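You operate a simulated robot arm through the tools that you are given. There is no shell and no other tool.

You are at the controls of a simulated robot arm. One attempt, no reset.

TASK
Gauge the three bottles in the sliding tray and put the NO GO one into the red REJECT tray.
Fine: the other two stay in their pockets.

Only the result counts: the job must be done as asked and must still hold three seconds after the hand-in. Knocking over, shifting, dropping, spilling or breaking anything else fails it.

THE ROBOT
A 7-joint arm with a fingered hand, fixed in place. Base frame: the origin is at the foot of the arm, x ahead of it, y to its left, z up. Readings come in m, rad, newtons and seconds.
Its first joint turns from -2.897 to 2.897 rad. Payload 4 kg.
Tool frame: the origin (TCP) lies between the finger pads and is the grasp point; the fingertips stand 0.03 m ahead of it; z points along the fingers, y is the line along which they close. Largest opening 0.104 m; the body of the gripper starts 0.035 m behind the TCP. The gripper is a hand of 4 fingers: y runs from the thumb to the fingers, the wrist lies at [-0.015, -0.113, -0.19] in the tool frame, and closing takes about 1.5 s.
Orientation is that of the tool frame in the base frame, as a unit quaternion [w, x, y, z]. With the fingers straight down and the wrist toward the robot, the tool's x, y and z point along [0, 1, 0], [1, 0, 0] and [0, 0, -1] of the base frame.

THE INTERFACE
- The arm moves only by the tool servo_tool. Its argument "steps" is a list of rows, each a list of 7 numbers: the shift along the tool's x, y, z in units of 400 mm (1.0 is 400 mm), then the turn, a rotation vector about the tool's x, y, z in units of 120 degrees (1.0 is 120 degrees), then the finger opening in m, from 0 to 0.104. In form: [[dx, dy, dz, wx, wy, wz, hand], ...]. A call has 1 to 20 rows; each row is the pose to reach, as a shift and turn from the pose commanded when the call began, along the tool's axes at that moment. A call with a number of a shift or a turn outside -1 to 1 is refused whole. Rows are played at 5 a second. More than 0.05 m and 0.15 rad between two rows, or a gripper value outside its range, and nothing of the call is played. A pose out of reach is approached as far as the arm can. The call stops where the force on the tool passes 90 N (or 10 N more than at its start, if that is more) or the arm is blocked; 0.2 s more then pass. Each finger travels about 0.153 m/s and halts on what it meets, pressing with about 31 N; the grip force reading is that of the motor and also rises with nothing between the fingers. The clock runs only during rows and for 0.2 s after the last one: add rows that repeat a pose to give the fingers time. It gives the time, the measured TCP pose, the force on the tool (base axes), the opening and the grip force at its end, in the units of the frame above (readings bear some noise), with the torque about the TCP (base axes, N m) and any sound that the robot's microphone picked up.
- Cameras (640 x 400 px; columns grow to the right, rows downward): "scene" is fixed at [0.2199, 0.6517, 1.6695]; the picture's right is [-1.00, -0.01, 0.00], its down [-0.00, 0.34, -0.94] and it looks along [0.01, -0.94, -0.34] (base axes); focal length 313 px, centre (320, 200). "wrist" rides on the gripper at [0.061, -0.092, -0.13] in the tool frame; the picture's right is [-0.81, 0.28, -0.52], its down [-0.53, -0.71, 0.46] and it looks along [-0.24, 0.65, 0.72] (tool axes); focal length 275 px, centre (320, 200). There is no depth. A picture from a camera that has moved, and an enlarged one, comes with that camera's place and axes in the base frame and with its lens.
- capture(camera): a new picture of that camera. It takes no simulated time.
- preshape(shape): the hand has 4 fingers and takes this shape, open, in about a second: jaw (thumb against the fingers, like two jaws); tri (thumb and two fingers); tip (a fingertip pinch); poke (one finger out to press); point (the index stretched); flat (the hand flat); cup (the hand cupped); fist (a fist). The gripper value then closes the fingers along that shape, each until it touches; the sizes above hold for jaw. It gives what a move gives, with no picture.
- inspect(camera, box): a new picture of the part [left, top, right, bottom] of that camera's present view, enlarged. It takes no simulated time.
- finish_job(): hands the job in; it is judged then, once.

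Places have to be worked out from the pictures, the camera data and where the tool is seen. Open the gripper and draw the arm clear of the work before you hand the job in, unless the task says otherwise.

The tools are called after "Emit:" as a command line: name --pt "numbers of a row" for each row, then --argument value for the rest, lists and objects as JSON in quotes. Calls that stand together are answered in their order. servo_tool: Moves the arm, as the interface text tells. Its arguments: {"type":"object","properties":{"steps":{"type":"array"}},"required":["steps"]} The other tools are called the same way: preshape (shape) gives the hand a shape; capture (camera) takes a picture; inspect (camera, box) takes an enlarged picture of a part of a camera's view; finish_job () hands the job in.

At the start:

```text
time: 0.0
eef_pos: [0.2574, -0.4676, 1.3846]
tool_rot: [0.0, 0.708, 0.706, 0.0]
wrist_force: [-0.3, 0.7, -0.1]
wrist_torque: [0.01, -0.07, 0.03]
finger_gap: 0.1039
finger_force: 0.1
shape: jaw
```

scene: 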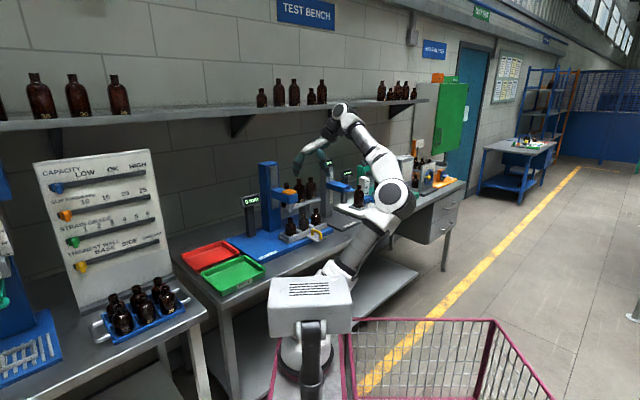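
wrist: 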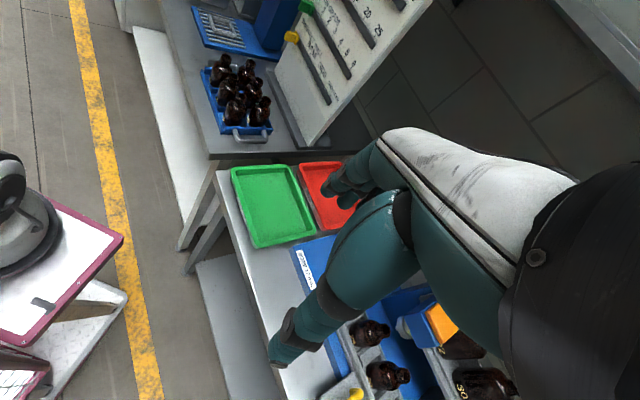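

I start by looking closer at the bench with the gauge, the tray and the reject tray.

Emit:
inspect --camera "scene" --box '[170, 140, 370, 300]'

Emit:
inspect --camera "scene" --box '[235, 150, 345, 260]'

Emit:
inspect --camera "wrist" --box '[220, 150, 540, 400]'

```text
2.50 times, centred on (270, 220) of scene
camera zoom: at [0.2199, 0.6517, 1.6695], right [-1.0, -0.01, 0.0], down [0.0, 0.34, -0.94], along [0.01, -0.94, -0.34], focal length 782 px, centre (445, 150)
```

zoom: 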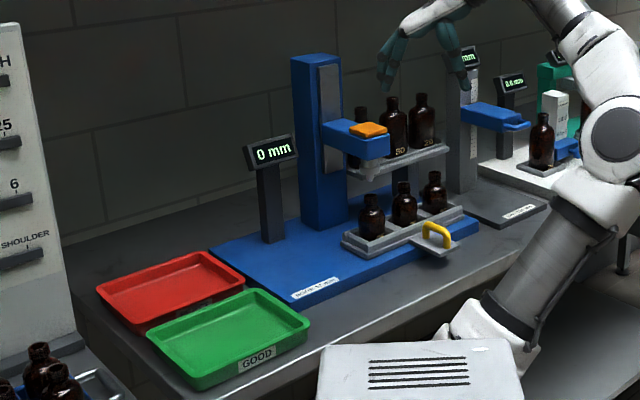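

```text
3.64 times, centred on (290, 205) of scene
camera zoom: at [0.2199, 0.6517, 1.6695], right [-1.0, -0.01, 0.0], down [0.0, 0.34, -0.94], along [0.01, -0.94, -0.34], focal length 1137 px, centre (429, 182)
```

zoom: 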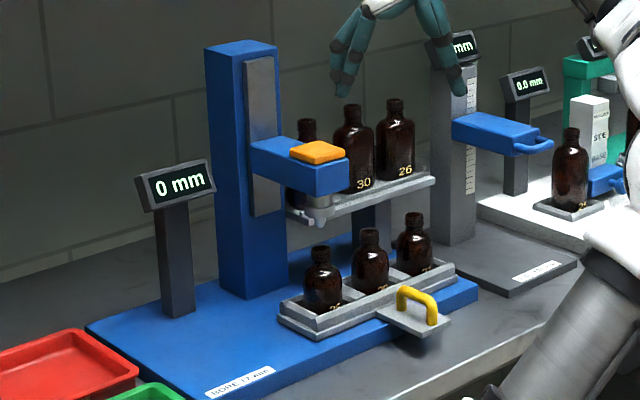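

```text
1.60 times, centred on (380, 275) of wrist
camera zoom: at [0.1666, -0.4051, 1.515], right [0.27, -0.81, 0.52], down [-0.71, -0.53, -0.46], along [0.64, -0.24, -0.72], focal length 440 px, centre (224, 80)
```

zoom: 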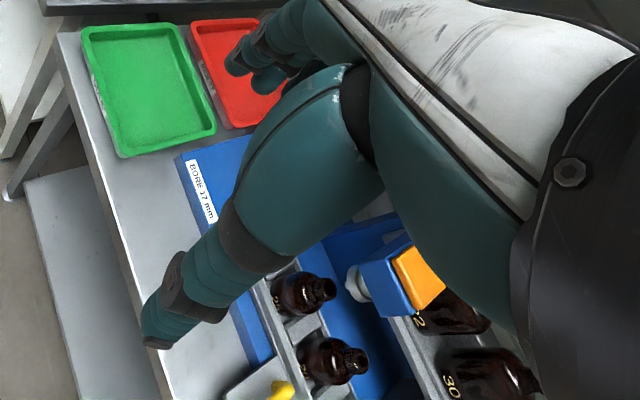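

The gauge ("BORE 17 mm") seems to be a sliding head with an orange press pad over the nearest tray bottle. I zoom in harder on the details before moving.

Emit:
inspect --camera "scene" --box '[280, 180, 330, 215]'

Emit:
inspect --camera "scene" --box '[276, 200, 332, 250]'

Emit:
inspect --camera "scene" --box '[235, 185, 285, 215]'

Emit:
inspect --camera "scene" --box '[170, 230, 270, 300]'

Emit:
inspect --camera "scene" --box '[30, 145, 190, 345]'

```text
11.43 times, centred on (305, 198) of scene
camera zoom: at [0.2199, 0.6517, 1.6695], right [-1.0, -0.01, 0.0], down [0.0, 0.34, -0.94], along [0.01, -0.94, -0.34], focal length 3573 px, centre (491, 229)
```

zoom: 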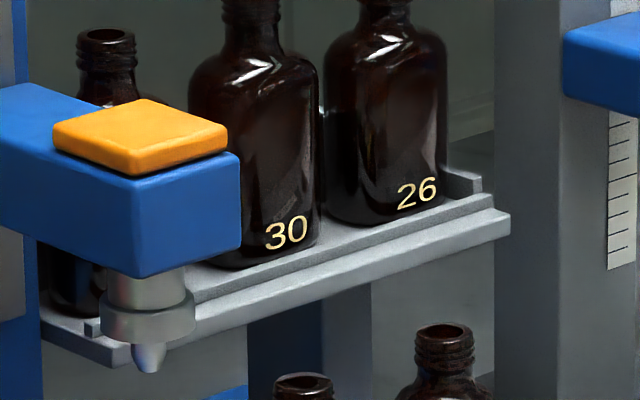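

```text
8.00 times, centred on (304, 225) of scene
camera zoom: at [0.2199, 0.6517, 1.6695], right [-1.0, -0.01, 0.0], down [0.0, 0.34, -0.94], along [0.01, -0.94, -0.34], focal length 2501 px, centre (448, 0)
```

zoom: 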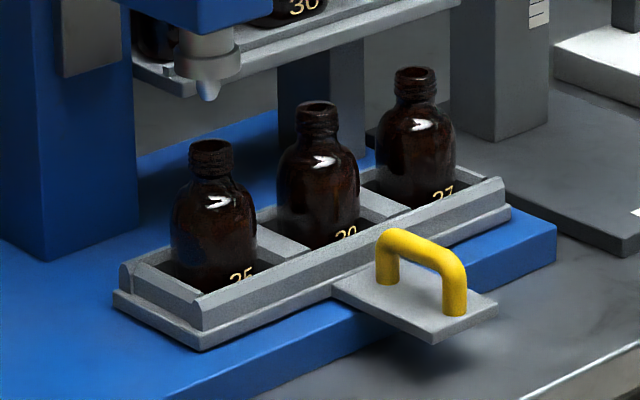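

```text
12.80 times, centred on (260, 200) of scene
camera zoom: at [0.2199, 0.6517, 1.6695], right [-1.0, -0.01, 0.0], down [0.0, 0.34, -0.94], along [0.01, -0.94, -0.34], focal length 4002 px, centre (1088, 200)
```

zoom: 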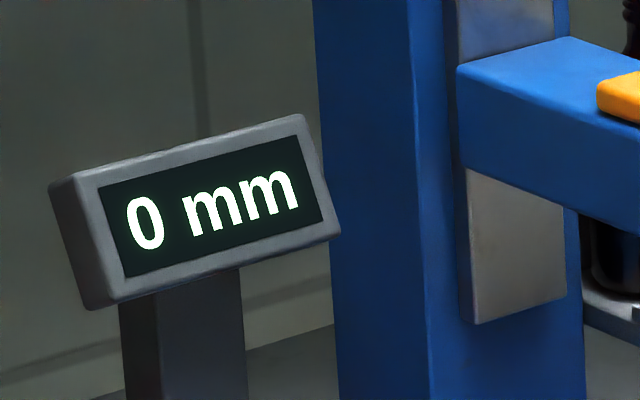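

```text
5.71 times, centred on (220, 265) of scene
camera zoom: at [0.2199, 0.6517, 1.6695], right [-1.0, -0.01, 0.0], down [0.0, 0.34, -0.94], along [0.01, -0.94, -0.34], focal length 1786 px, centre (891, -171)
```

zoom: 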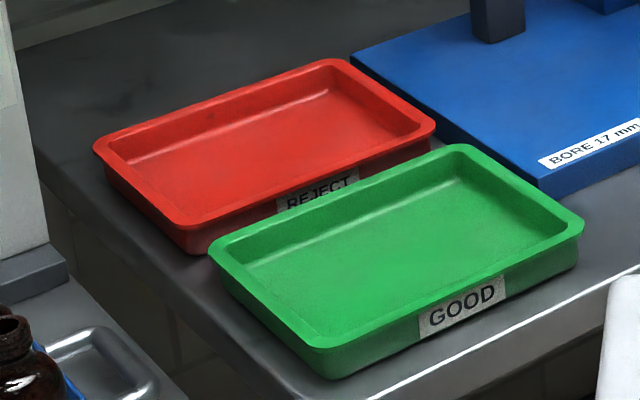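

```text
2.00 times, centred on (110, 245) of scene
camera zoom: at [0.2199, 0.6517, 1.6695], right [-1.0, -0.01, 0.0], down [0.0, 0.34, -0.94], along [0.01, -0.94, -0.34], focal length 625 px, centre (740, 110)
```

zoom: 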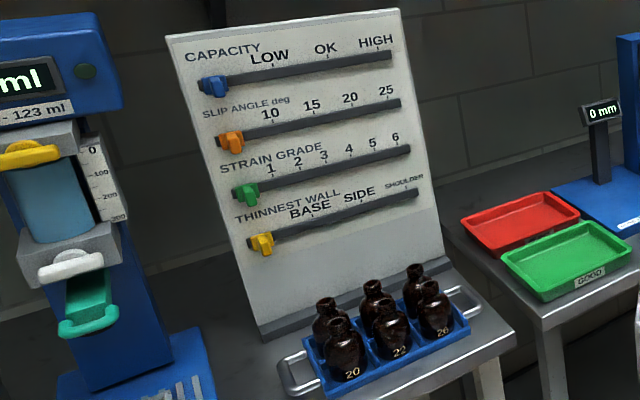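

The tray holds bottles 25, 20/29 and 27; bottle 25 appears to already stand under the plug (pad at about [0.387, -0.817, 1.175], rim about z 1.03), and the bench runs about 45° to the base axes. I turn the hand about the vertical so the wrist camera looks at the gauge without the fingers in the way.

Emit:
servo_tool --pt "0 0 0 0 0 0.066 0.104" --pt "0 0 0 0 0 0.132 0.104" --pt "0 0 0 0 0 0.198 0.104" --pt "0 0 0 0 0 0.264 0.104" --pt "0 0 0 0 0 0.33 0.104" --pt "0 0 0 0 0 0.396 0.104" --pt "0 0 0 0 0 0.462 0.104" --pt "0 0 0 0 0 0.528 0.104" --pt "0 0 0 0 0 0.594 0.104" --pt "0 0 0 0 0 0.66 0.104" --pt "0 0 0 0 0 0.726 0.104" --pt "0 0 0 0 0 0.79 0.104"

Emit:
capture --camera "wrist"

Emit:
capture --camera "scene"

```text
time: 2.6
eef_pos: [0.2568, -0.4667, 1.3834]
tool_rot: [0.0, 0.999, -0.044, 0.001]
wrist_force: [0.1, -0.3, 0.1]
wrist_torque: [0.0, 0.01, -0.01]
finger_gap: 0.1036
finger_force: 0.0
shape: jaw
```

```text
taken
camera wrist: at [0.3267, -0.3807, 1.5146], right [-0.83, -0.2, 0.52], down [-0.47, 0.76, -0.46], along [-0.3, -0.62, -0.72], focal length 275 px, centre (320, 200)
```

wrist: 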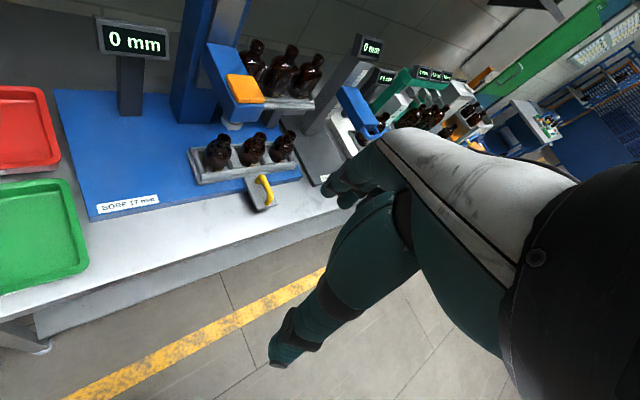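

```text
taken
```

scene: 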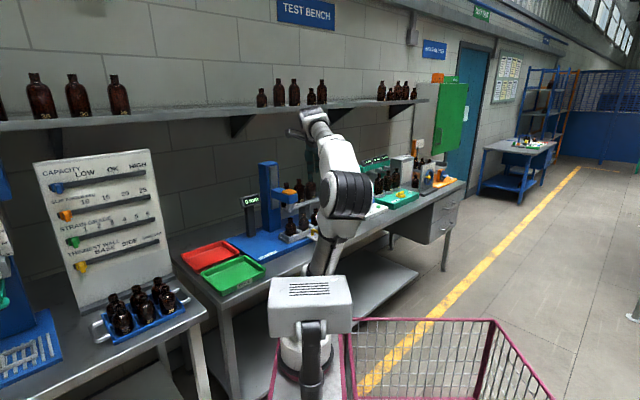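

The wrist camera now sees the whole gauge. I zoom on it for triangulation.

Emit:
inspect --camera "wrist" --box '[160, 30, 360, 220]'

Emit:
inspect --camera "wrist" --box '[180, 60, 300, 135]'

Emit:
inspect --camera "wrist" --box '[180, 120, 310, 215]'

Emit:
inspect --camera "wrist" --box '[0, 70, 180, 300]'

```text
2.11 times, centred on (260, 125) of wrist
camera zoom: at [0.3267, -0.3807, 1.5146], right [-0.83, -0.2, 0.52], down [-0.47, 0.76, -0.46], along [-0.3, -0.62, -0.72], focal length 580 px, centre (446, 358)
```

zoom: 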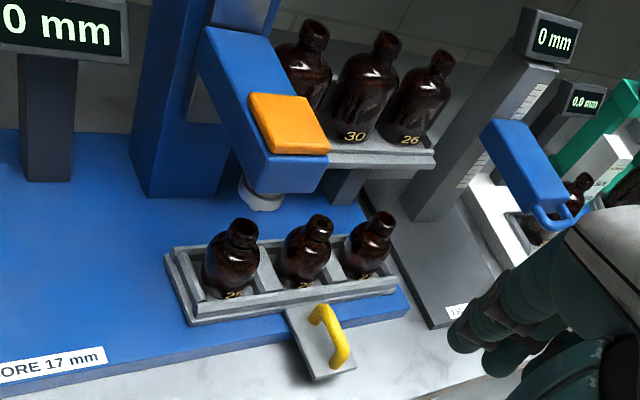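

```text
5.33 times, centred on (240, 98) of wrist
camera zoom: at [0.3267, -0.3807, 1.5146], right [-0.83, -0.2, 0.52], down [-0.47, 0.76, -0.46], along [-0.3, -0.62, -0.72], focal length 1468 px, centre (747, 747)
```

zoom: 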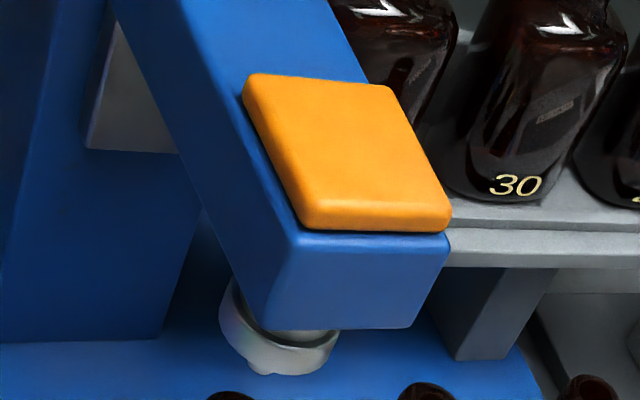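

```text
4.21 times, centred on (245, 168) of wrist
camera zoom: at [0.3267, -0.3807, 1.5146], right [-0.83, -0.2, 0.52], down [-0.47, 0.76, -0.46], along [-0.3, -0.62, -0.72], focal length 1159 px, centre (636, 337)
```

zoom: 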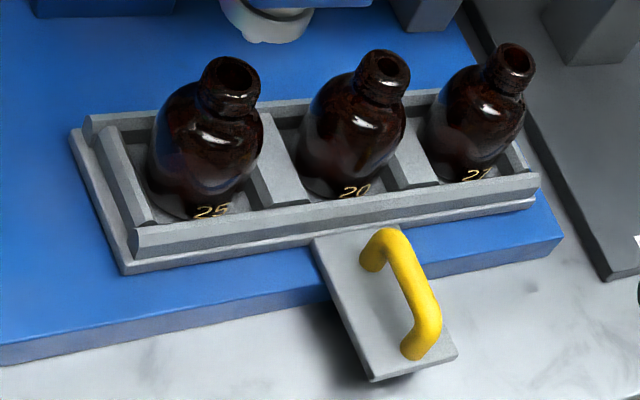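

```text
1.74 times, centred on (90, 185) of wrist
camera zoom: at [0.3267, -0.3807, 1.5146], right [-0.83, -0.2, 0.52], down [-0.47, 0.76, -0.46], along [-0.3, -0.62, -0.72], focal length 479 px, centre (720, 226)
```

zoom: 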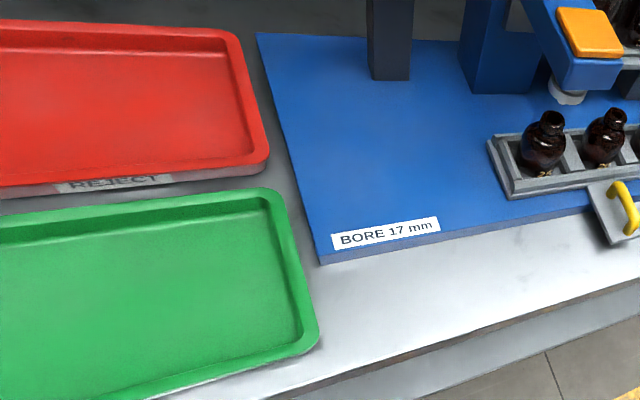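

I zoom in further on the plug, the bottle mouths and the pad for accurate positions.

Emit:
inspect --camera "wrist" --box '[210, 100, 260, 135]'

Emit:
inspect --camera "wrist" --box '[200, 125, 300, 185]'

Emit:
inspect --camera "scene" --box '[270, 195, 320, 235]'

```text
11.43 times, centred on (235, 118) of wrist
camera zoom: at [0.3267, -0.3807, 1.5146], right [-0.83, -0.2, 0.52], down [-0.47, 0.76, -0.46], along [-0.3, -0.62, -0.72], focal length 3146 px, centre (1291, 1143)
```

zoom: 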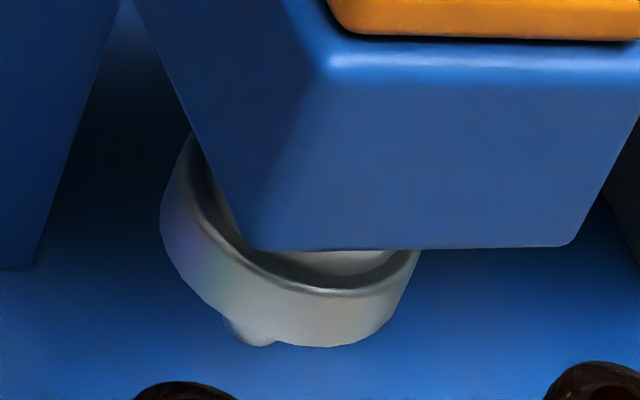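

```text
6.40 times, centred on (250, 155) of wrist
camera zoom: at [0.3267, -0.3807, 1.5146], right [-0.83, -0.2, 0.52], down [-0.47, 0.76, -0.46], along [-0.3, -0.62, -0.72], focal length 1762 px, centre (768, 488)
```

zoom: 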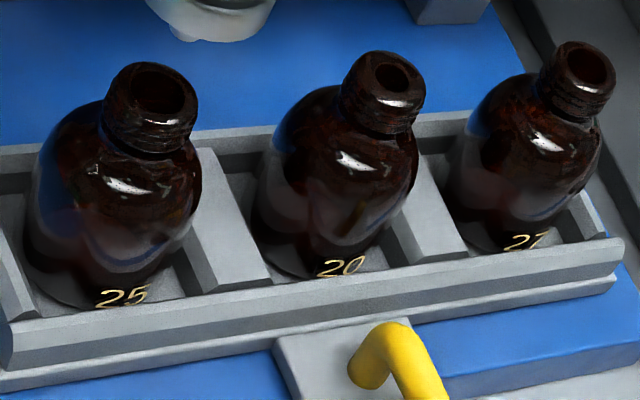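

```text
10.00 times, centred on (295, 215) of scene
camera zoom: at [0.2199, 0.6517, 1.6695], right [-1.0, -0.01, 0.0], down [0.0, 0.34, -0.94], along [0.01, -0.94, -0.34], focal length 3126 px, centre (570, 50)
```

zoom: 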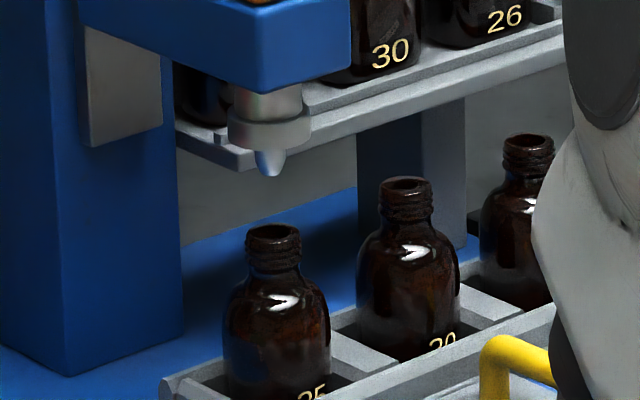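

Triangulation gives: pad centre ≈ [0.384, -0.805, 1.186], plug tip ≈ [0.383, -0.803, 1.076], bottle 25 rim ≈ [0.384, -0.806, 1.043] (already under the plug), 20 ≈ [0.321, -0.871], 27 ≈ [0.255, -0.934]; the tray runs along (-0.707, -0.707), pitch about 0.091 m. I now try the poke shape in free air to see where the pressing finger lies.

Emit:
preshape --shape "poke"

Emit:
capture --camera "wrist"

Emit:
inspect --camera "scene" --box '[280, 95, 380, 215]'

```text
time: 3.5
eef_pos: [0.2572, -0.4677, 1.3839]
tool_rot: [0.0, 0.999, -0.042, 0.0]
wrist_force: [0.2, 0.1, 0.5]
wrist_torque: [0.0, -0.03, 0.01]
finger_gap: 0.0
finger_force: 0.1
shape: poke
```

```text
taken
camera wrist: at [0.3266, -0.3803, 1.5146], right [-0.83, -0.21, 0.52], down [-0.47, 0.76, -0.46], along [-0.3, -0.62, -0.72], focal length 275 px, centre (320, 200)
```

wrist: 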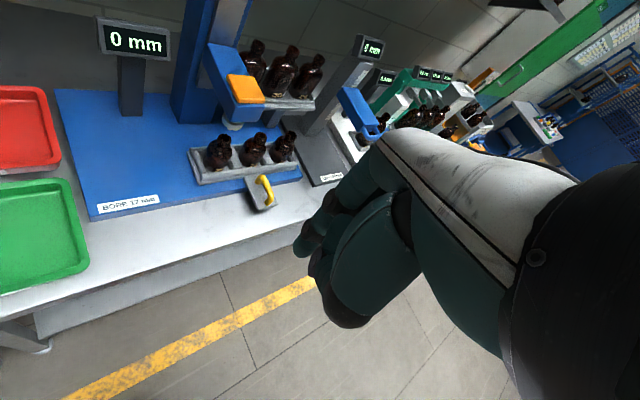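

```text
3.33 times, centred on (330, 155) of scene
camera zoom: at [0.2199, 0.6517, 1.6695], right [-1.0, -0.01, 0.0], down [0.0, 0.34, -0.94], along [0.01, -0.94, -0.34], focal length 1042 px, centre (287, 350)
```

zoom: 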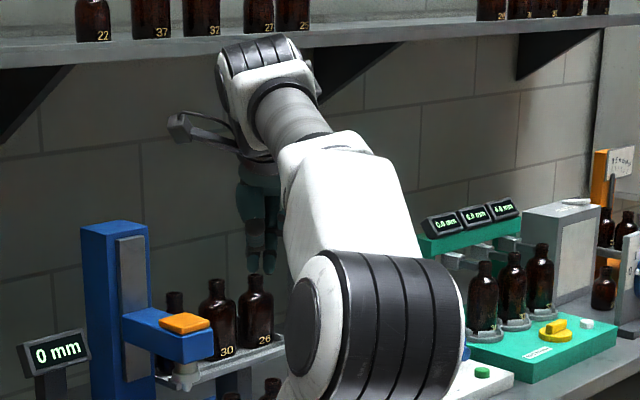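

The hand closed into the poke shape; I zoom in on it in both cameras to locate the extended fingertip.

Emit:
inspect --camera "wrist" --box '[270, 150, 430, 350]'

Emit:
inspect --camera "scene" --box '[325, 130, 385, 190]'

Emit:
inspect --camera "scene" --box '[295, 130, 345, 190]'

```text
2.00 times, centred on (350, 250) of wrist
camera zoom: at [0.3266, -0.3803, 1.5146], right [-0.83, -0.21, 0.52], down [-0.47, 0.76, -0.46], along [-0.3, -0.62, -0.72], focal length 551 px, centre (260, 100)
```

zoom: 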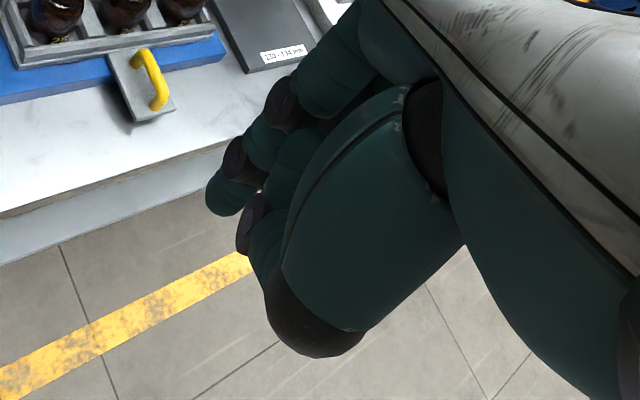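

```text
6.67 times, centred on (355, 160) of scene
camera zoom: at [0.2199, 0.6517, 1.6695], right [-1.0, -0.01, 0.0], down [0.0, 0.34, -0.94], along [0.01, -0.94, -0.34], focal length 2084 px, centre (87, 467)
```

zoom: 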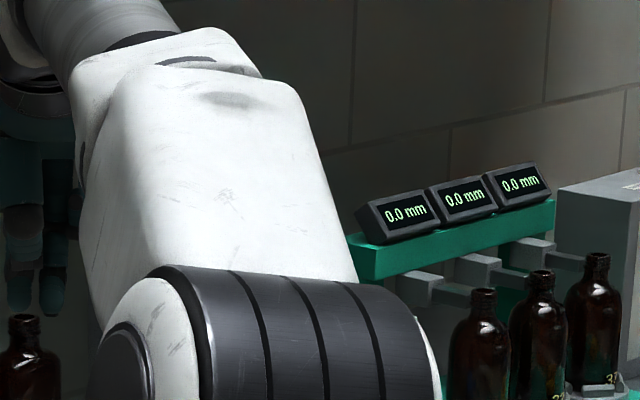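

```text
6.67 times, centred on (320, 160) of scene
camera zoom: at [0.2199, 0.6517, 1.6695], right [-1.0, -0.01, 0.0], down [0.0, 0.34, -0.94], along [0.01, -0.94, -0.34], focal length 2084 px, centre (320, 467)
```

zoom: 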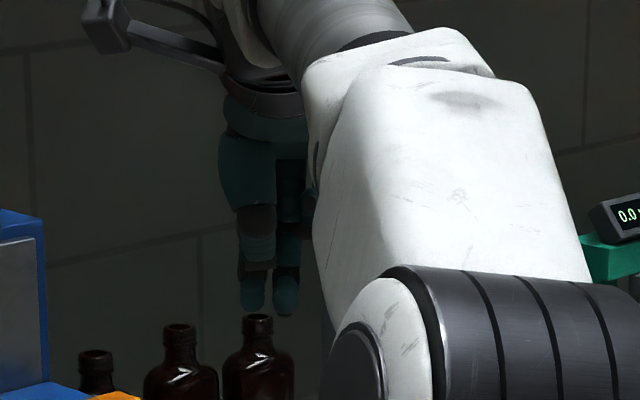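

In poke the index tip sits about at the TCP line, 0.03 m ahead. I carry the hand at height over the pad (target [0.384, -0.805], staying above z 1.30), then check clearance.

Emit:
servo_tool --pt "0.039 0.081 0.02 0 0 0 0.104" --pt "0.078 0.162 0.04 0 0 0 0.104" --pt "0.116 0.244 0.06 0 0 0 0.104" --pt "0.155 0.325 0.08 0 0 0 0.104" --pt "0.194 0.406 0.1 0 0 0 0.104" --pt "0.233 0.487 0.12 0 0 0 0.104" --pt "0.271 0.569 0.14 0 0 0 0.104" --pt "0.31 0.65 0.16 0 0 0 0.104" --pt "0.349 0.731 0.18 0 0 0 0.104" --pt "0.388 0.812 0.2 0 0 0 0.104" --pt "0.388 0.812 0.2 0 0 0 0.104"

Emit:
capture --camera "wrist"

Emit:
capture --camera "scene"

Emit:
inspect --camera "scene" --box '[230, 120, 350, 260]'

```text
time: 5.9
eef_pos: [0.3838, -0.8045, 1.3056]
tool_rot: [0.001, 0.999, -0.043, 0.001]
wrist_force: [-0.3, 0.1, 0.0]
wrist_torque: [-0.02, 0.03, -0.03]
finger_gap: 0.0
finger_force: 0.0
shape: poke
```

```text
taken
camera wrist: at [0.4539, -0.7182, 1.4357], right [-0.83, -0.21, 0.52], down [-0.47, 0.76, -0.46], along [-0.3, -0.62, -0.72], focal length 275 px, centre (320, 200)
```

wrist: 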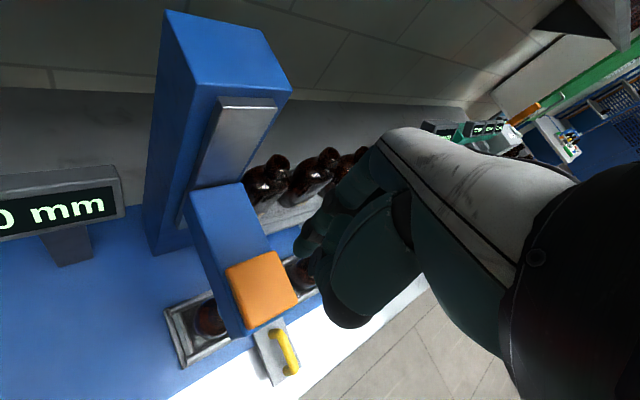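

```text
taken
```

scene: 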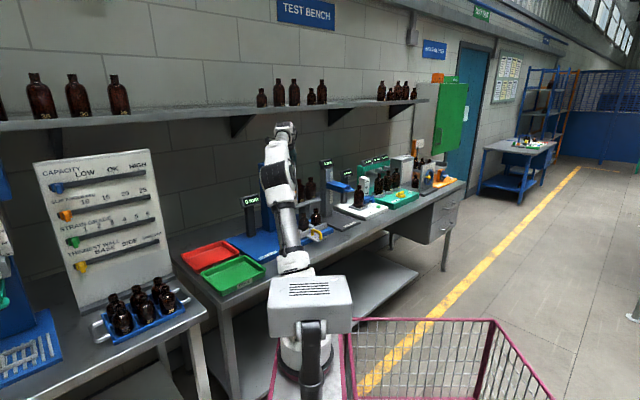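

```text
2.86 times, centred on (290, 190) of scene
camera zoom: at [0.2199, 0.6517, 1.6695], right [-1.0, -0.01, 0.0], down [0.0, 0.34, -0.94], along [0.01, -0.94, -0.34], focal length 893 px, centre (406, 229)
```

zoom: 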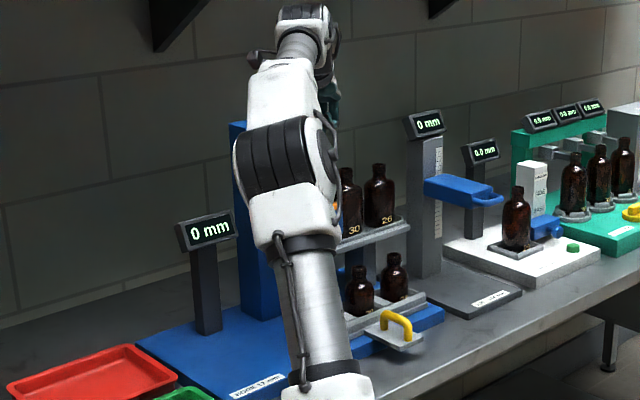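

The display is readable from the scene camera and the pad re-triangulates to [0.384, -0.803, 1.186]. I lower the fingertip to just above the pad.

Emit:
servo_tool --pt "0 0 0.05 0 0 0 0.104" --pt "0 0 0.1 0 0 0 0.104" --pt "0 0 0.15 0 0 0 0.104" --pt "0 0 0.19 0 0 0 0.104"

Emit:
capture --camera "wrist"

Emit:
inspect --camera "scene" --box '[235, 185, 285, 215]'

```text
time: 6.9
eef_pos: [0.3834, -0.8035, 1.2282]
tool_rot: [0.0, 0.999, -0.043, 0.0]
wrist_force: [0.5, 0.3, 1.3]
wrist_torque: [-0.02, 0.02, 0.03]
finger_gap: 0.0
finger_force: 0.1
shape: poke
```

```text
taken
camera wrist: at [0.4542, -0.7165, 1.3588], right [-0.83, -0.21, 0.52], down [-0.47, 0.76, -0.46], along [-0.3, -0.62, -0.72], focal length 275 px, centre (320, 200)
```

wrist: 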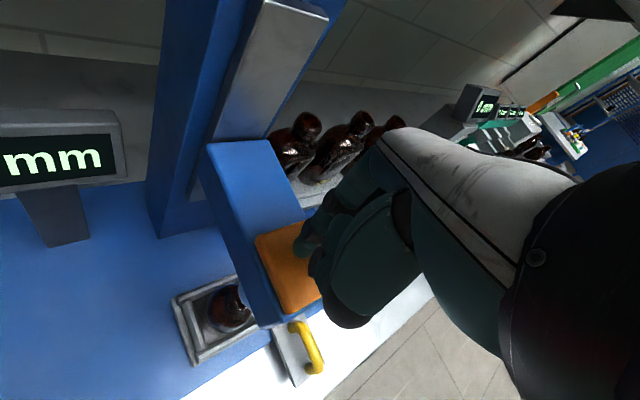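

```text
12.80 times, centred on (260, 200) of scene
camera zoom: at [0.2199, 0.6517, 1.6695], right [-1.0, -0.01, 0.0], down [0.0, 0.34, -0.94], along [0.01, -0.94, -0.34], focal length 4002 px, centre (1088, 200)
```

zoom: 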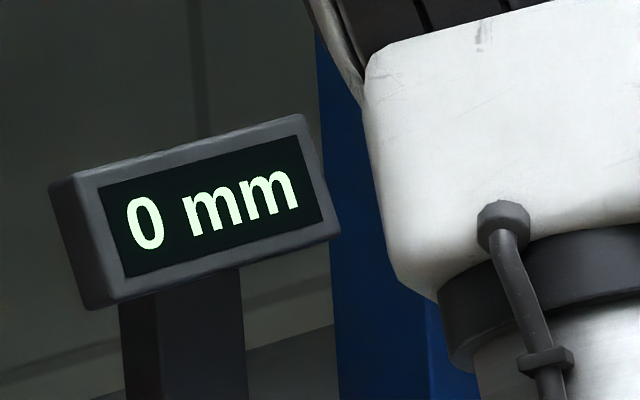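

Fingertip is just above the pad, display 0 mm. I press down in small steps and watch force and display.

Emit:
servo_tool --pt "0 0 0.0125 0 0 0 0.104" --pt "0 0 0.025 0 0 0 0.104" --pt "0 0 0.0375 0 0 0 0.104" --pt "0 0 0.05 0 0 0 0.104" --pt "0 0 0.0625 0 0 0 0.104"

Emit:
capture --camera "wrist"

Emit:
inspect --camera "scene" --box '[235, 185, 285, 215]'

```text
time: 8.1
eef_pos: [0.3844, -0.8036, 1.2039]
tool_rot: [0.0, 0.999, -0.042, 0.0]
wrist_force: [1.6, -1.0, 3.6]
wrist_torque: [-0.04, 0.01, 0.0]
finger_gap: 0.0001
finger_force: 0.1
shape: poke
```

```text
taken
camera wrist: at [0.4539, -0.7169, 1.3342], right [-0.83, -0.2, 0.52], down [-0.47, 0.76, -0.46], along [-0.3, -0.62, -0.72], focal length 275 px, centre (320, 200)
```

wrist: 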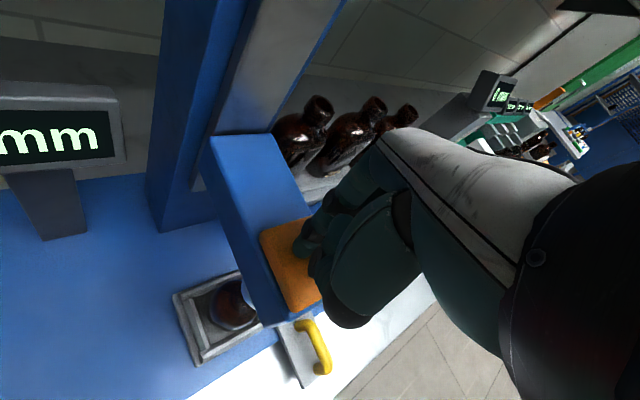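

```text
12.80 times, centred on (260, 200) of scene
camera zoom: at [0.2199, 0.6517, 1.6695], right [-1.0, -0.01, 0.0], down [0.0, 0.34, -0.94], along [0.01, -0.94, -0.34], focal length 4002 px, centre (1088, 200)
```

zoom: 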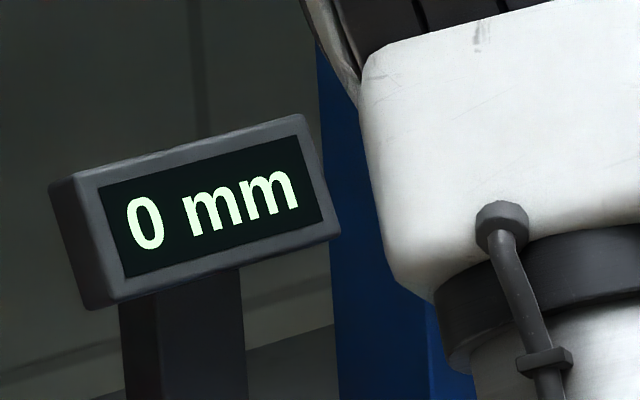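

The head moves down with the finger at only about 4 N; display still 0 mm, so the plug has not reached the rim yet. I keep pressing in small steps.

Emit:
servo_tool --pt "0 0 0.0125 0 0 0 0.104" --pt "0 0 0.025 0 0 0 0.104" --pt "0 0 0.0375 0 0 0 0.104" --pt "0 0 0.05 0 0 0 0.104"

Emit:
inspect --camera "scene" --box '[235, 185, 285, 215]'

Emit:
inspect --camera "wrist" --box '[160, 180, 340, 380]'

```text
time: 9.1
eef_pos: [0.3859, -0.8036, 1.1839]
tool_rot: [0.001, 0.999, -0.043, 0.0]
wrist_force: [-0.8, -1.6, 4.7]
wrist_torque: [-0.05, 0.1, 0.01]
finger_gap: 0.0004
finger_force: 0.0
shape: poke
```

```text
12.80 times, centred on (260, 200) of scene
camera zoom: at [0.2199, 0.6517, 1.6695], right [-1.0, -0.01, 0.0], down [0.0, 0.34, -0.94], along [0.01, -0.94, -0.34], focal length 4002 px, centre (1088, 200)
```

zoom: 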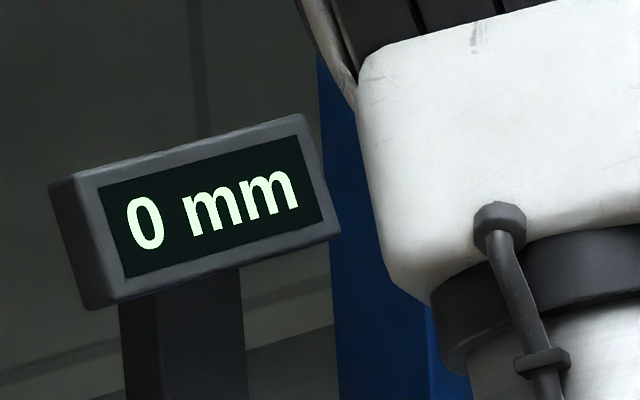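

```text
2.00 times, centred on (250, 280) of wrist
camera zoom: at [0.4541, -0.7171, 1.3147], right [-0.83, -0.2, 0.52], down [-0.47, 0.76, -0.46], along [-0.3, -0.62, -0.72], focal length 551 px, centre (460, 40)
```

zoom: 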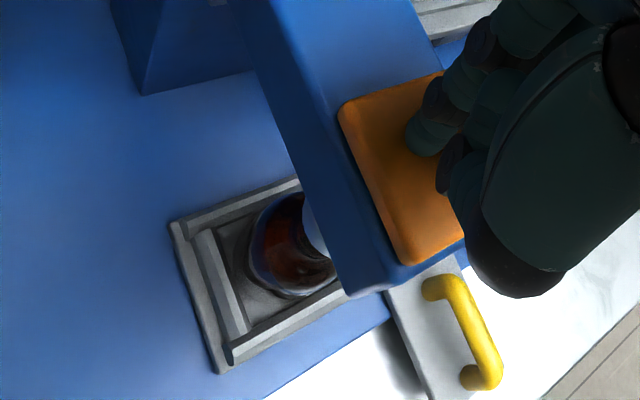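

Contact holds, 4.7 N, plug should now be right at the rim. I continue down slowly.

Emit:
servo_tool --pt "0 0 0.01 0 0 0 0.104" --pt "0 0 0.02 0 0 0 0.104" --pt "0 0 0.03 0 0 0 0.104"

Emit:
inspect --camera "scene" --box '[235, 185, 285, 215]'

```text
time: 9.9
eef_pos: [0.3842, -0.8045, 1.1712]
tool_rot: [0.0, 0.999, -0.044, 0.0]
wrist_force: [-2.4, -1.9, 6.2]
wrist_torque: [-0.04, 0.15, 0.0]
finger_gap: 0.0
finger_force: 0.0
shape: poke
```

```text
12.80 times, centred on (260, 200) of scene
camera zoom: at [0.2199, 0.6517, 1.6695], right [-1.0, -0.01, 0.0], down [0.0, 0.34, -0.94], along [0.01, -0.94, -0.34], focal length 4002 px, centre (1088, 200)
```

zoom: 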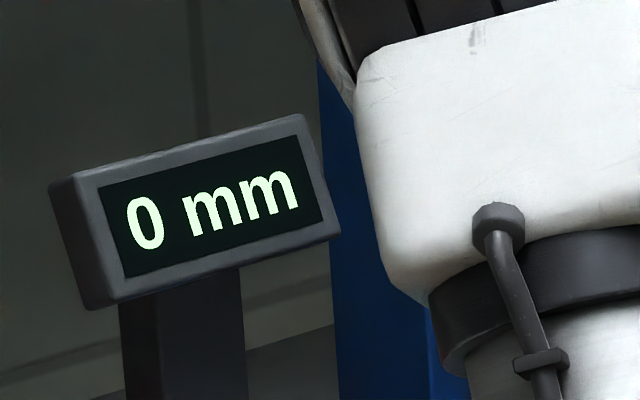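

Still 0 mm at 6 N and 45 mm of travel; the ring above the pilot tip should reach the rim soon. I continue in 3 mm steps.

Emit:
servo_tool --pt "0 0 0.0075 0 0 0 0.104" --pt "0 0 0.015 0 0 0 0.104" --pt "0 0 0.0225 0 0 0 0.104" --pt "0 0 0.03 0 0 0 0.104"

Emit:
inspect --camera "scene" --box '[235, 185, 285, 215]'

Emit:
capture --camera "wrist"

```text
time: 10.9
eef_pos: [0.3846, -0.8034, 1.1628]
tool_rot: [0.002, 0.999, -0.043, 0.001]
wrist_force: [-1.0, -3.7, 21.7]
wrist_torque: [-0.09, 0.24, 0.04]
finger_gap: 0.0001
finger_force: 0.1
shape: poke
```

```text
12.80 times, centred on (260, 200) of scene
camera zoom: at [0.2199, 0.6517, 1.6695], right [-1.0, -0.01, 0.0], down [0.0, 0.34, -0.94], along [0.01, -0.94, -0.34], focal length 4002 px, centre (1088, 200)
```

zoom: 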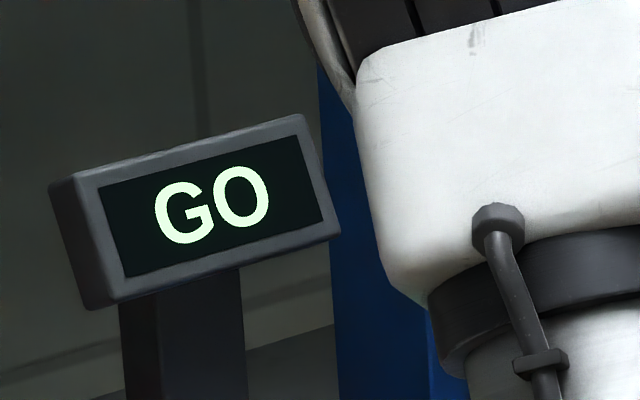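

```text
taken
camera wrist: at [0.454, -0.7166, 1.2932], right [-0.83, -0.2, 0.52], down [-0.47, 0.75, -0.46], along [-0.3, -0.63, -0.72], focal length 275 px, centre (320, 200)
```

wrist: 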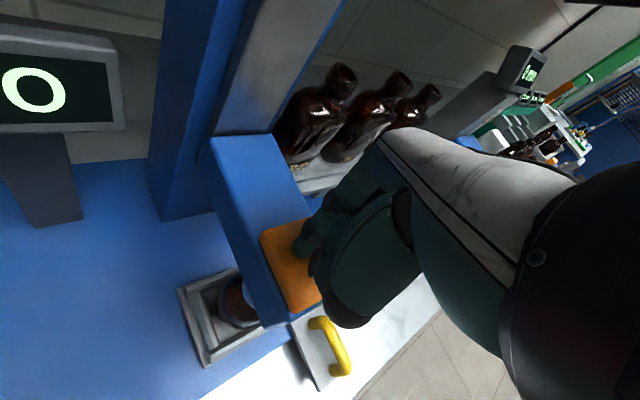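

Display reads GO for bottle 25 (22 N at the bottom stop). I raise slowly and check that the head follows back up and the bottle stays seated.

Emit:
servo_tool --pt "0 0 -0.02 0 0 0 0.104" --pt "0 0 -0.045 0 0 0 0.104" --pt "0 0 -0.07 0 0 0 0.104" --pt "0 0 -0.095 0 0 0 0.104" --pt "0 0 -0.12 0 0 0 0.104" --pt "0 0 -0.17 0 0 0 0.104" --pt "0 0 -0.22 0 0 0 0.104"

Emit:
capture --camera "wrist"

Emit:
inspect --camera "scene" --box '[230, 150, 350, 260]'

```text
time: 12.5
eef_pos: [0.3838, -0.8041, 1.2477]
tool_rot: [0.0, 0.999, -0.044, 0.0]
wrist_force: [0.3, 0.6, 0.2]
wrist_torque: [-0.01, 0.02, 0.02]
finger_gap: 0.0001
finger_force: 0.1
shape: poke
```

```text
taken
camera wrist: at [0.4535, -0.7175, 1.3778], right [-0.83, -0.21, 0.52], down [-0.47, 0.76, -0.46], along [-0.3, -0.62, -0.72], focal length 275 px, centre (320, 200)
```

wrist: 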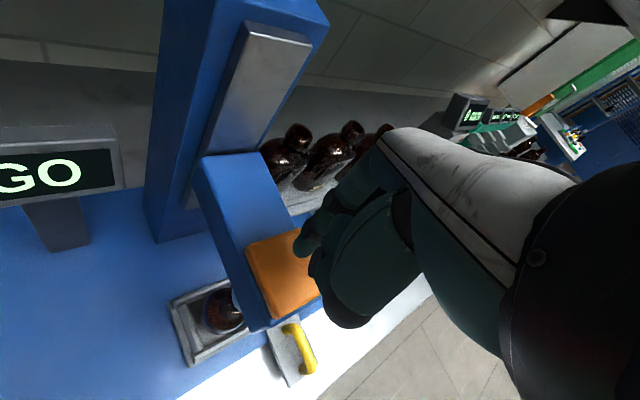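

```text
3.64 times, centred on (290, 205) of scene
camera zoom: at [0.2199, 0.6517, 1.6695], right [-1.0, -0.01, 0.0], down [0.0, 0.34, -0.94], along [0.01, -0.94, -0.34], focal length 1137 px, centre (429, 182)
```

zoom: 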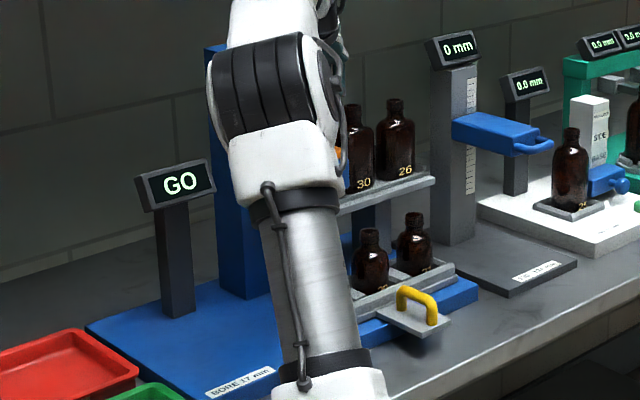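

Head returned and GO stays latched. Next I need the handle's exact place for sliding the tray; I back the hand off upward and toward the robot and look at the handle.

Emit:
servo_tool --pt "0 0 -0.08 0 0 0 0.104" --pt "0 -0.08 -0.1 0 0 0 0.104" --pt "0 -0.18 -0.12 0 0 0 0.104" --pt "0 -0.28 -0.14 0 0 0 0.104" --pt "0 -0.38 -0.16 0 0 0 0.104"

Emit:
capture --camera "wrist"

Emit:
inspect --camera "wrist" --box '[200, 160, 340, 260]'

Emit:
inspect --camera "scene" --box '[276, 200, 332, 250]'

```text
time: 13.7
eef_pos: [0.3961, -0.6502, 1.31]
tool_rot: [0.0, 0.999, -0.043, 0.001]
wrist_force: [0.3, -0.5, -0.2]
wrist_torque: [0.0, 0.03, 0.0]
finger_gap: 0.0
finger_force: 0.0
shape: poke
```

```text
taken
camera wrist: at [0.4663, -0.5642, 1.4412], right [-0.83, -0.2, 0.52], down [-0.47, 0.76, -0.46], along [-0.3, -0.62, -0.72], focal length 275 px, centre (320, 200)
```

wrist: 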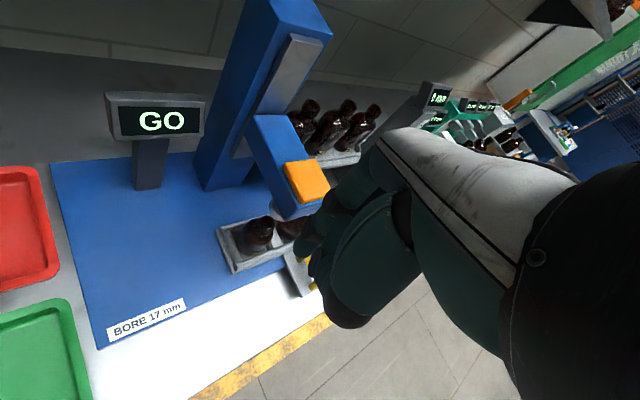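

```text
4.00 times, centred on (270, 210) of wrist
camera zoom: at [0.4663, -0.5642, 1.4412], right [-0.83, -0.2, 0.52], down [-0.47, 0.76, -0.46], along [-0.3, -0.62, -0.72], focal length 1101 px, centre (520, 160)
```

zoom: 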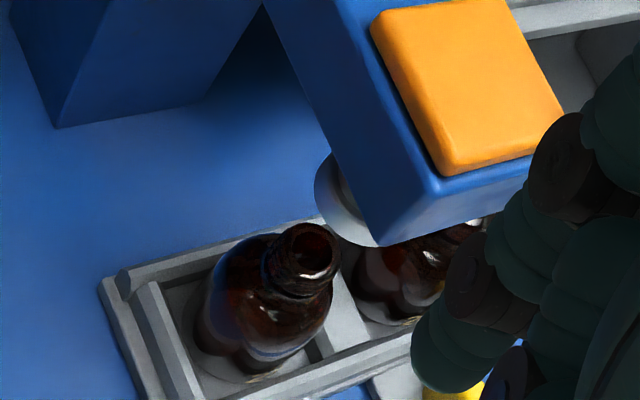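

```text
8.00 times, centred on (304, 225) of scene
camera zoom: at [0.2199, 0.6517, 1.6695], right [-1.0, -0.01, 0.0], down [0.0, 0.34, -0.94], along [0.01, -0.94, -0.34], focal length 2501 px, centre (448, 0)
```

zoom: 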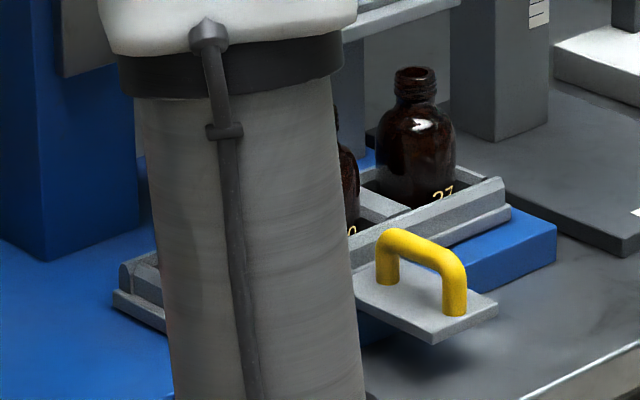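

The handle bar triangulates to about [0.25, -0.804, 0.97], running along the bench normal and centred on the middle pocket. I move the hand along the bench front at height to the right-hand side of the handle while turning it square to the bench.

Emit:
servo_tool --pt "-0.0594 0.0705 0.02 0 0 -0.06 0.104" --pt "-0.1188 0.141 0.04 0 0 -0.12 0.104" --pt "-0.1782 0.2114 0.06 0 0 -0.18 0.104" --pt "-0.2376 0.2819 0.08 0 0 -0.24 0.104" --pt "-0.297 0.3524 0.1 0 0 -0.3 0.104" --pt "-0.3564 0.4229 0.12 0 0 -0.36 0.104" --pt "-0.4158 0.4933 0.15 0 0 -0.4167 0.104" --pt "-0.4158 0.4933 0.15 0 0 -0.4167 0.104"

Emit:
capture --camera "wrist"

Emit:
inspect --camera "scene" --box '[230, 130, 370, 260]'

```text
time: 15.5
eef_pos: [0.2146, -0.8336, 1.2508]
tool_rot: [0.001, 0.923, 0.385, 0.001]
wrist_force: [0.1, 0.2, 0.4]
wrist_torque: [-0.01, 0.02, 0.0]
finger_gap: 0.0
finger_force: 0.0
shape: poke
```

```text
taken
camera wrist: at [0.1937, -0.725, 1.3819], right [-0.38, -0.77, 0.52], down [-0.88, 0.12, -0.46], along [0.29, -0.63, -0.72], focal length 275 px, centre (320, 200)
```

wrist: 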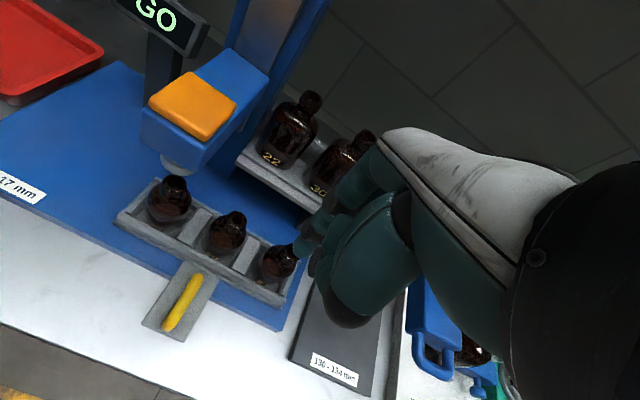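

```text
3.08 times, centred on (300, 195) of scene
camera zoom: at [0.2199, 0.6517, 1.6695], right [-1.0, -0.01, 0.0], down [0.0, 0.34, -0.94], along [0.01, -0.94, -0.34], focal length 962 px, centre (382, 215)
```

zoom: 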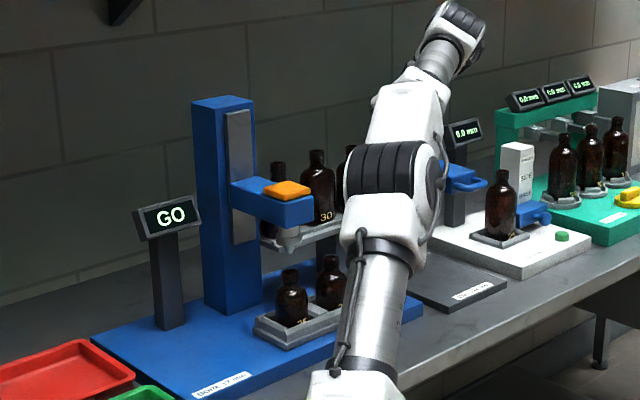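

This view is clear; I zoom in on the handle and tray for exact locations.

Emit:
inspect --camera "wrist" --box '[100, 220, 260, 350]'

Emit:
inspect --camera "wrist" --box '[110, 160, 310, 300]'

Emit:
inspect --camera "wrist" --box '[260, 200, 420, 340]'

```text
3.08 times, centred on (180, 285) of wrist
camera zoom: at [0.1937, -0.725, 1.3819], right [-0.38, -0.77, 0.52], down [-0.88, 0.12, -0.46], along [0.29, -0.63, -0.72], focal length 847 px, centre (751, -62)
```

zoom: 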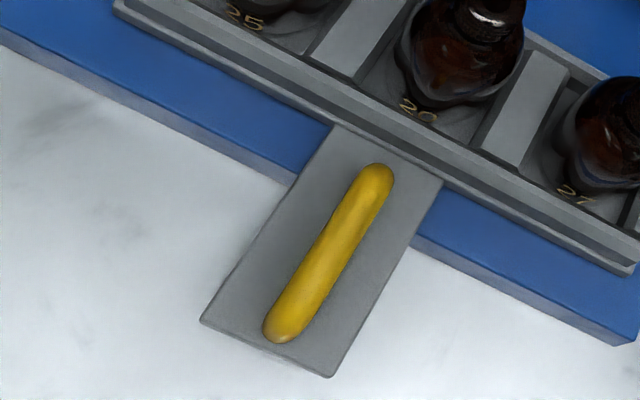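

```text
2.86 times, centred on (210, 230) of wrist
camera zoom: at [0.1937, -0.725, 1.3819], right [-0.38, -0.77, 0.52], down [-0.88, 0.12, -0.46], along [0.29, -0.63, -0.72], focal length 786 px, centre (634, 114)
```

zoom: 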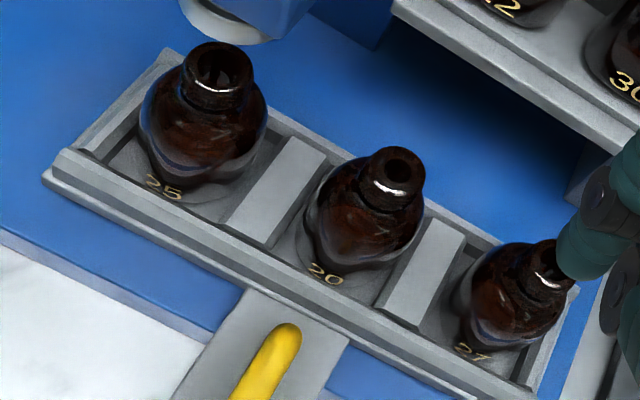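

```text
2.86 times, centred on (340, 270) of wrist
camera zoom: at [0.1937, -0.725, 1.3819], right [-0.38, -0.77, 0.52], down [-0.88, 0.12, -0.46], along [0.29, -0.63, -0.72], focal length 786 px, centre (263, 0)
```

zoom: 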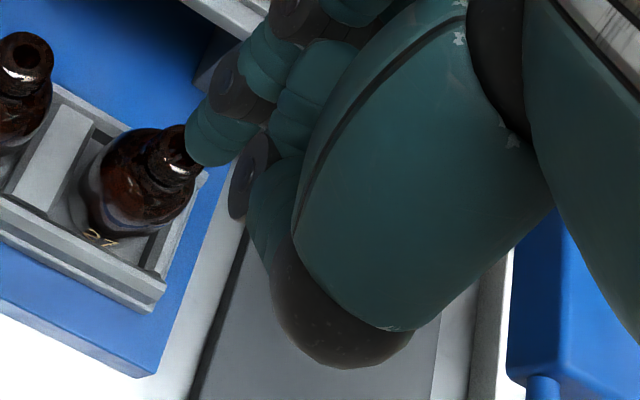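

Handle bar confirmed from [0.274, -0.821] to [0.225, -0.773] at z≈0.97, and the hand is 5 cm to its right. I tilt the hand back about 17° for clearance from the bottles and lower it most of the way.

Emit:
servo_tool --pt "0 0 0.08 -0.047 0 0 0.104" --pt "0 0 0.17 -0.095 0 0 0.104" --pt "0 0 0.26 -0.142 0 0 0.104" --pt "0 0 0.36 -0.142 0 0 0.104" --pt "0 0 0.46 -0.142 0 0 0.104" --pt "0 0 0.55 -0.142 0 0 0.104" --pt "0 0 0.55 -0.142 0 0 0.104"

Emit:
capture --camera "wrist"

Emit:
inspect --camera "scene" --box '[260, 180, 340, 250]'

```text
time: 17.1
eef_pos: [0.2147, -0.8357, 1.0303]
tool_rot: [0.137, 0.913, 0.379, 0.056]
wrist_force: [0.1, 0.6, 0.7]
wrist_torque: [-0.02, 0.0, 0.0]
finger_gap: 0.0
finger_force: 0.2
shape: poke
```

```text
taken
camera wrist: at [0.169, -0.7017, 1.1281], right [-0.49, -0.65, 0.57], down [-0.76, 0.01, -0.64], along [0.42, -0.76, -0.5], focal length 275 px, centre (320, 200)
```

wrist: 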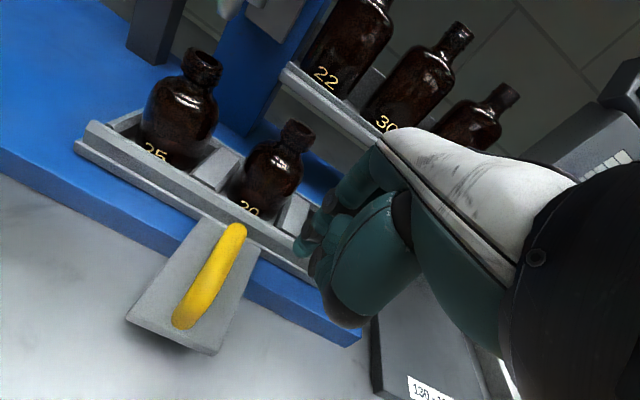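

```text
5.71 times, centred on (300, 215) of scene
camera zoom: at [0.2199, 0.6517, 1.6695], right [-1.0, -0.01, 0.0], down [0.0, 0.34, -0.94], along [0.01, -0.94, -0.34], focal length 1786 px, centre (434, 114)
```

zoom: 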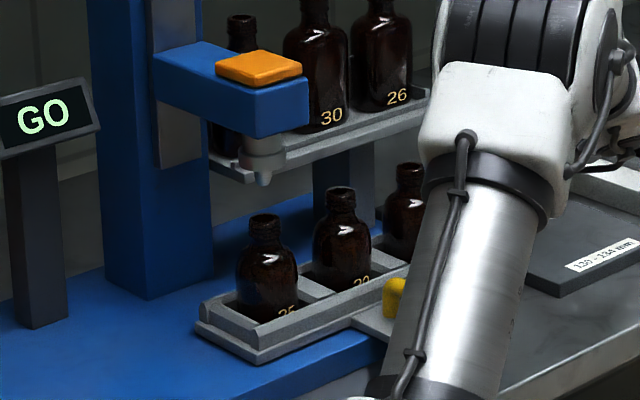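

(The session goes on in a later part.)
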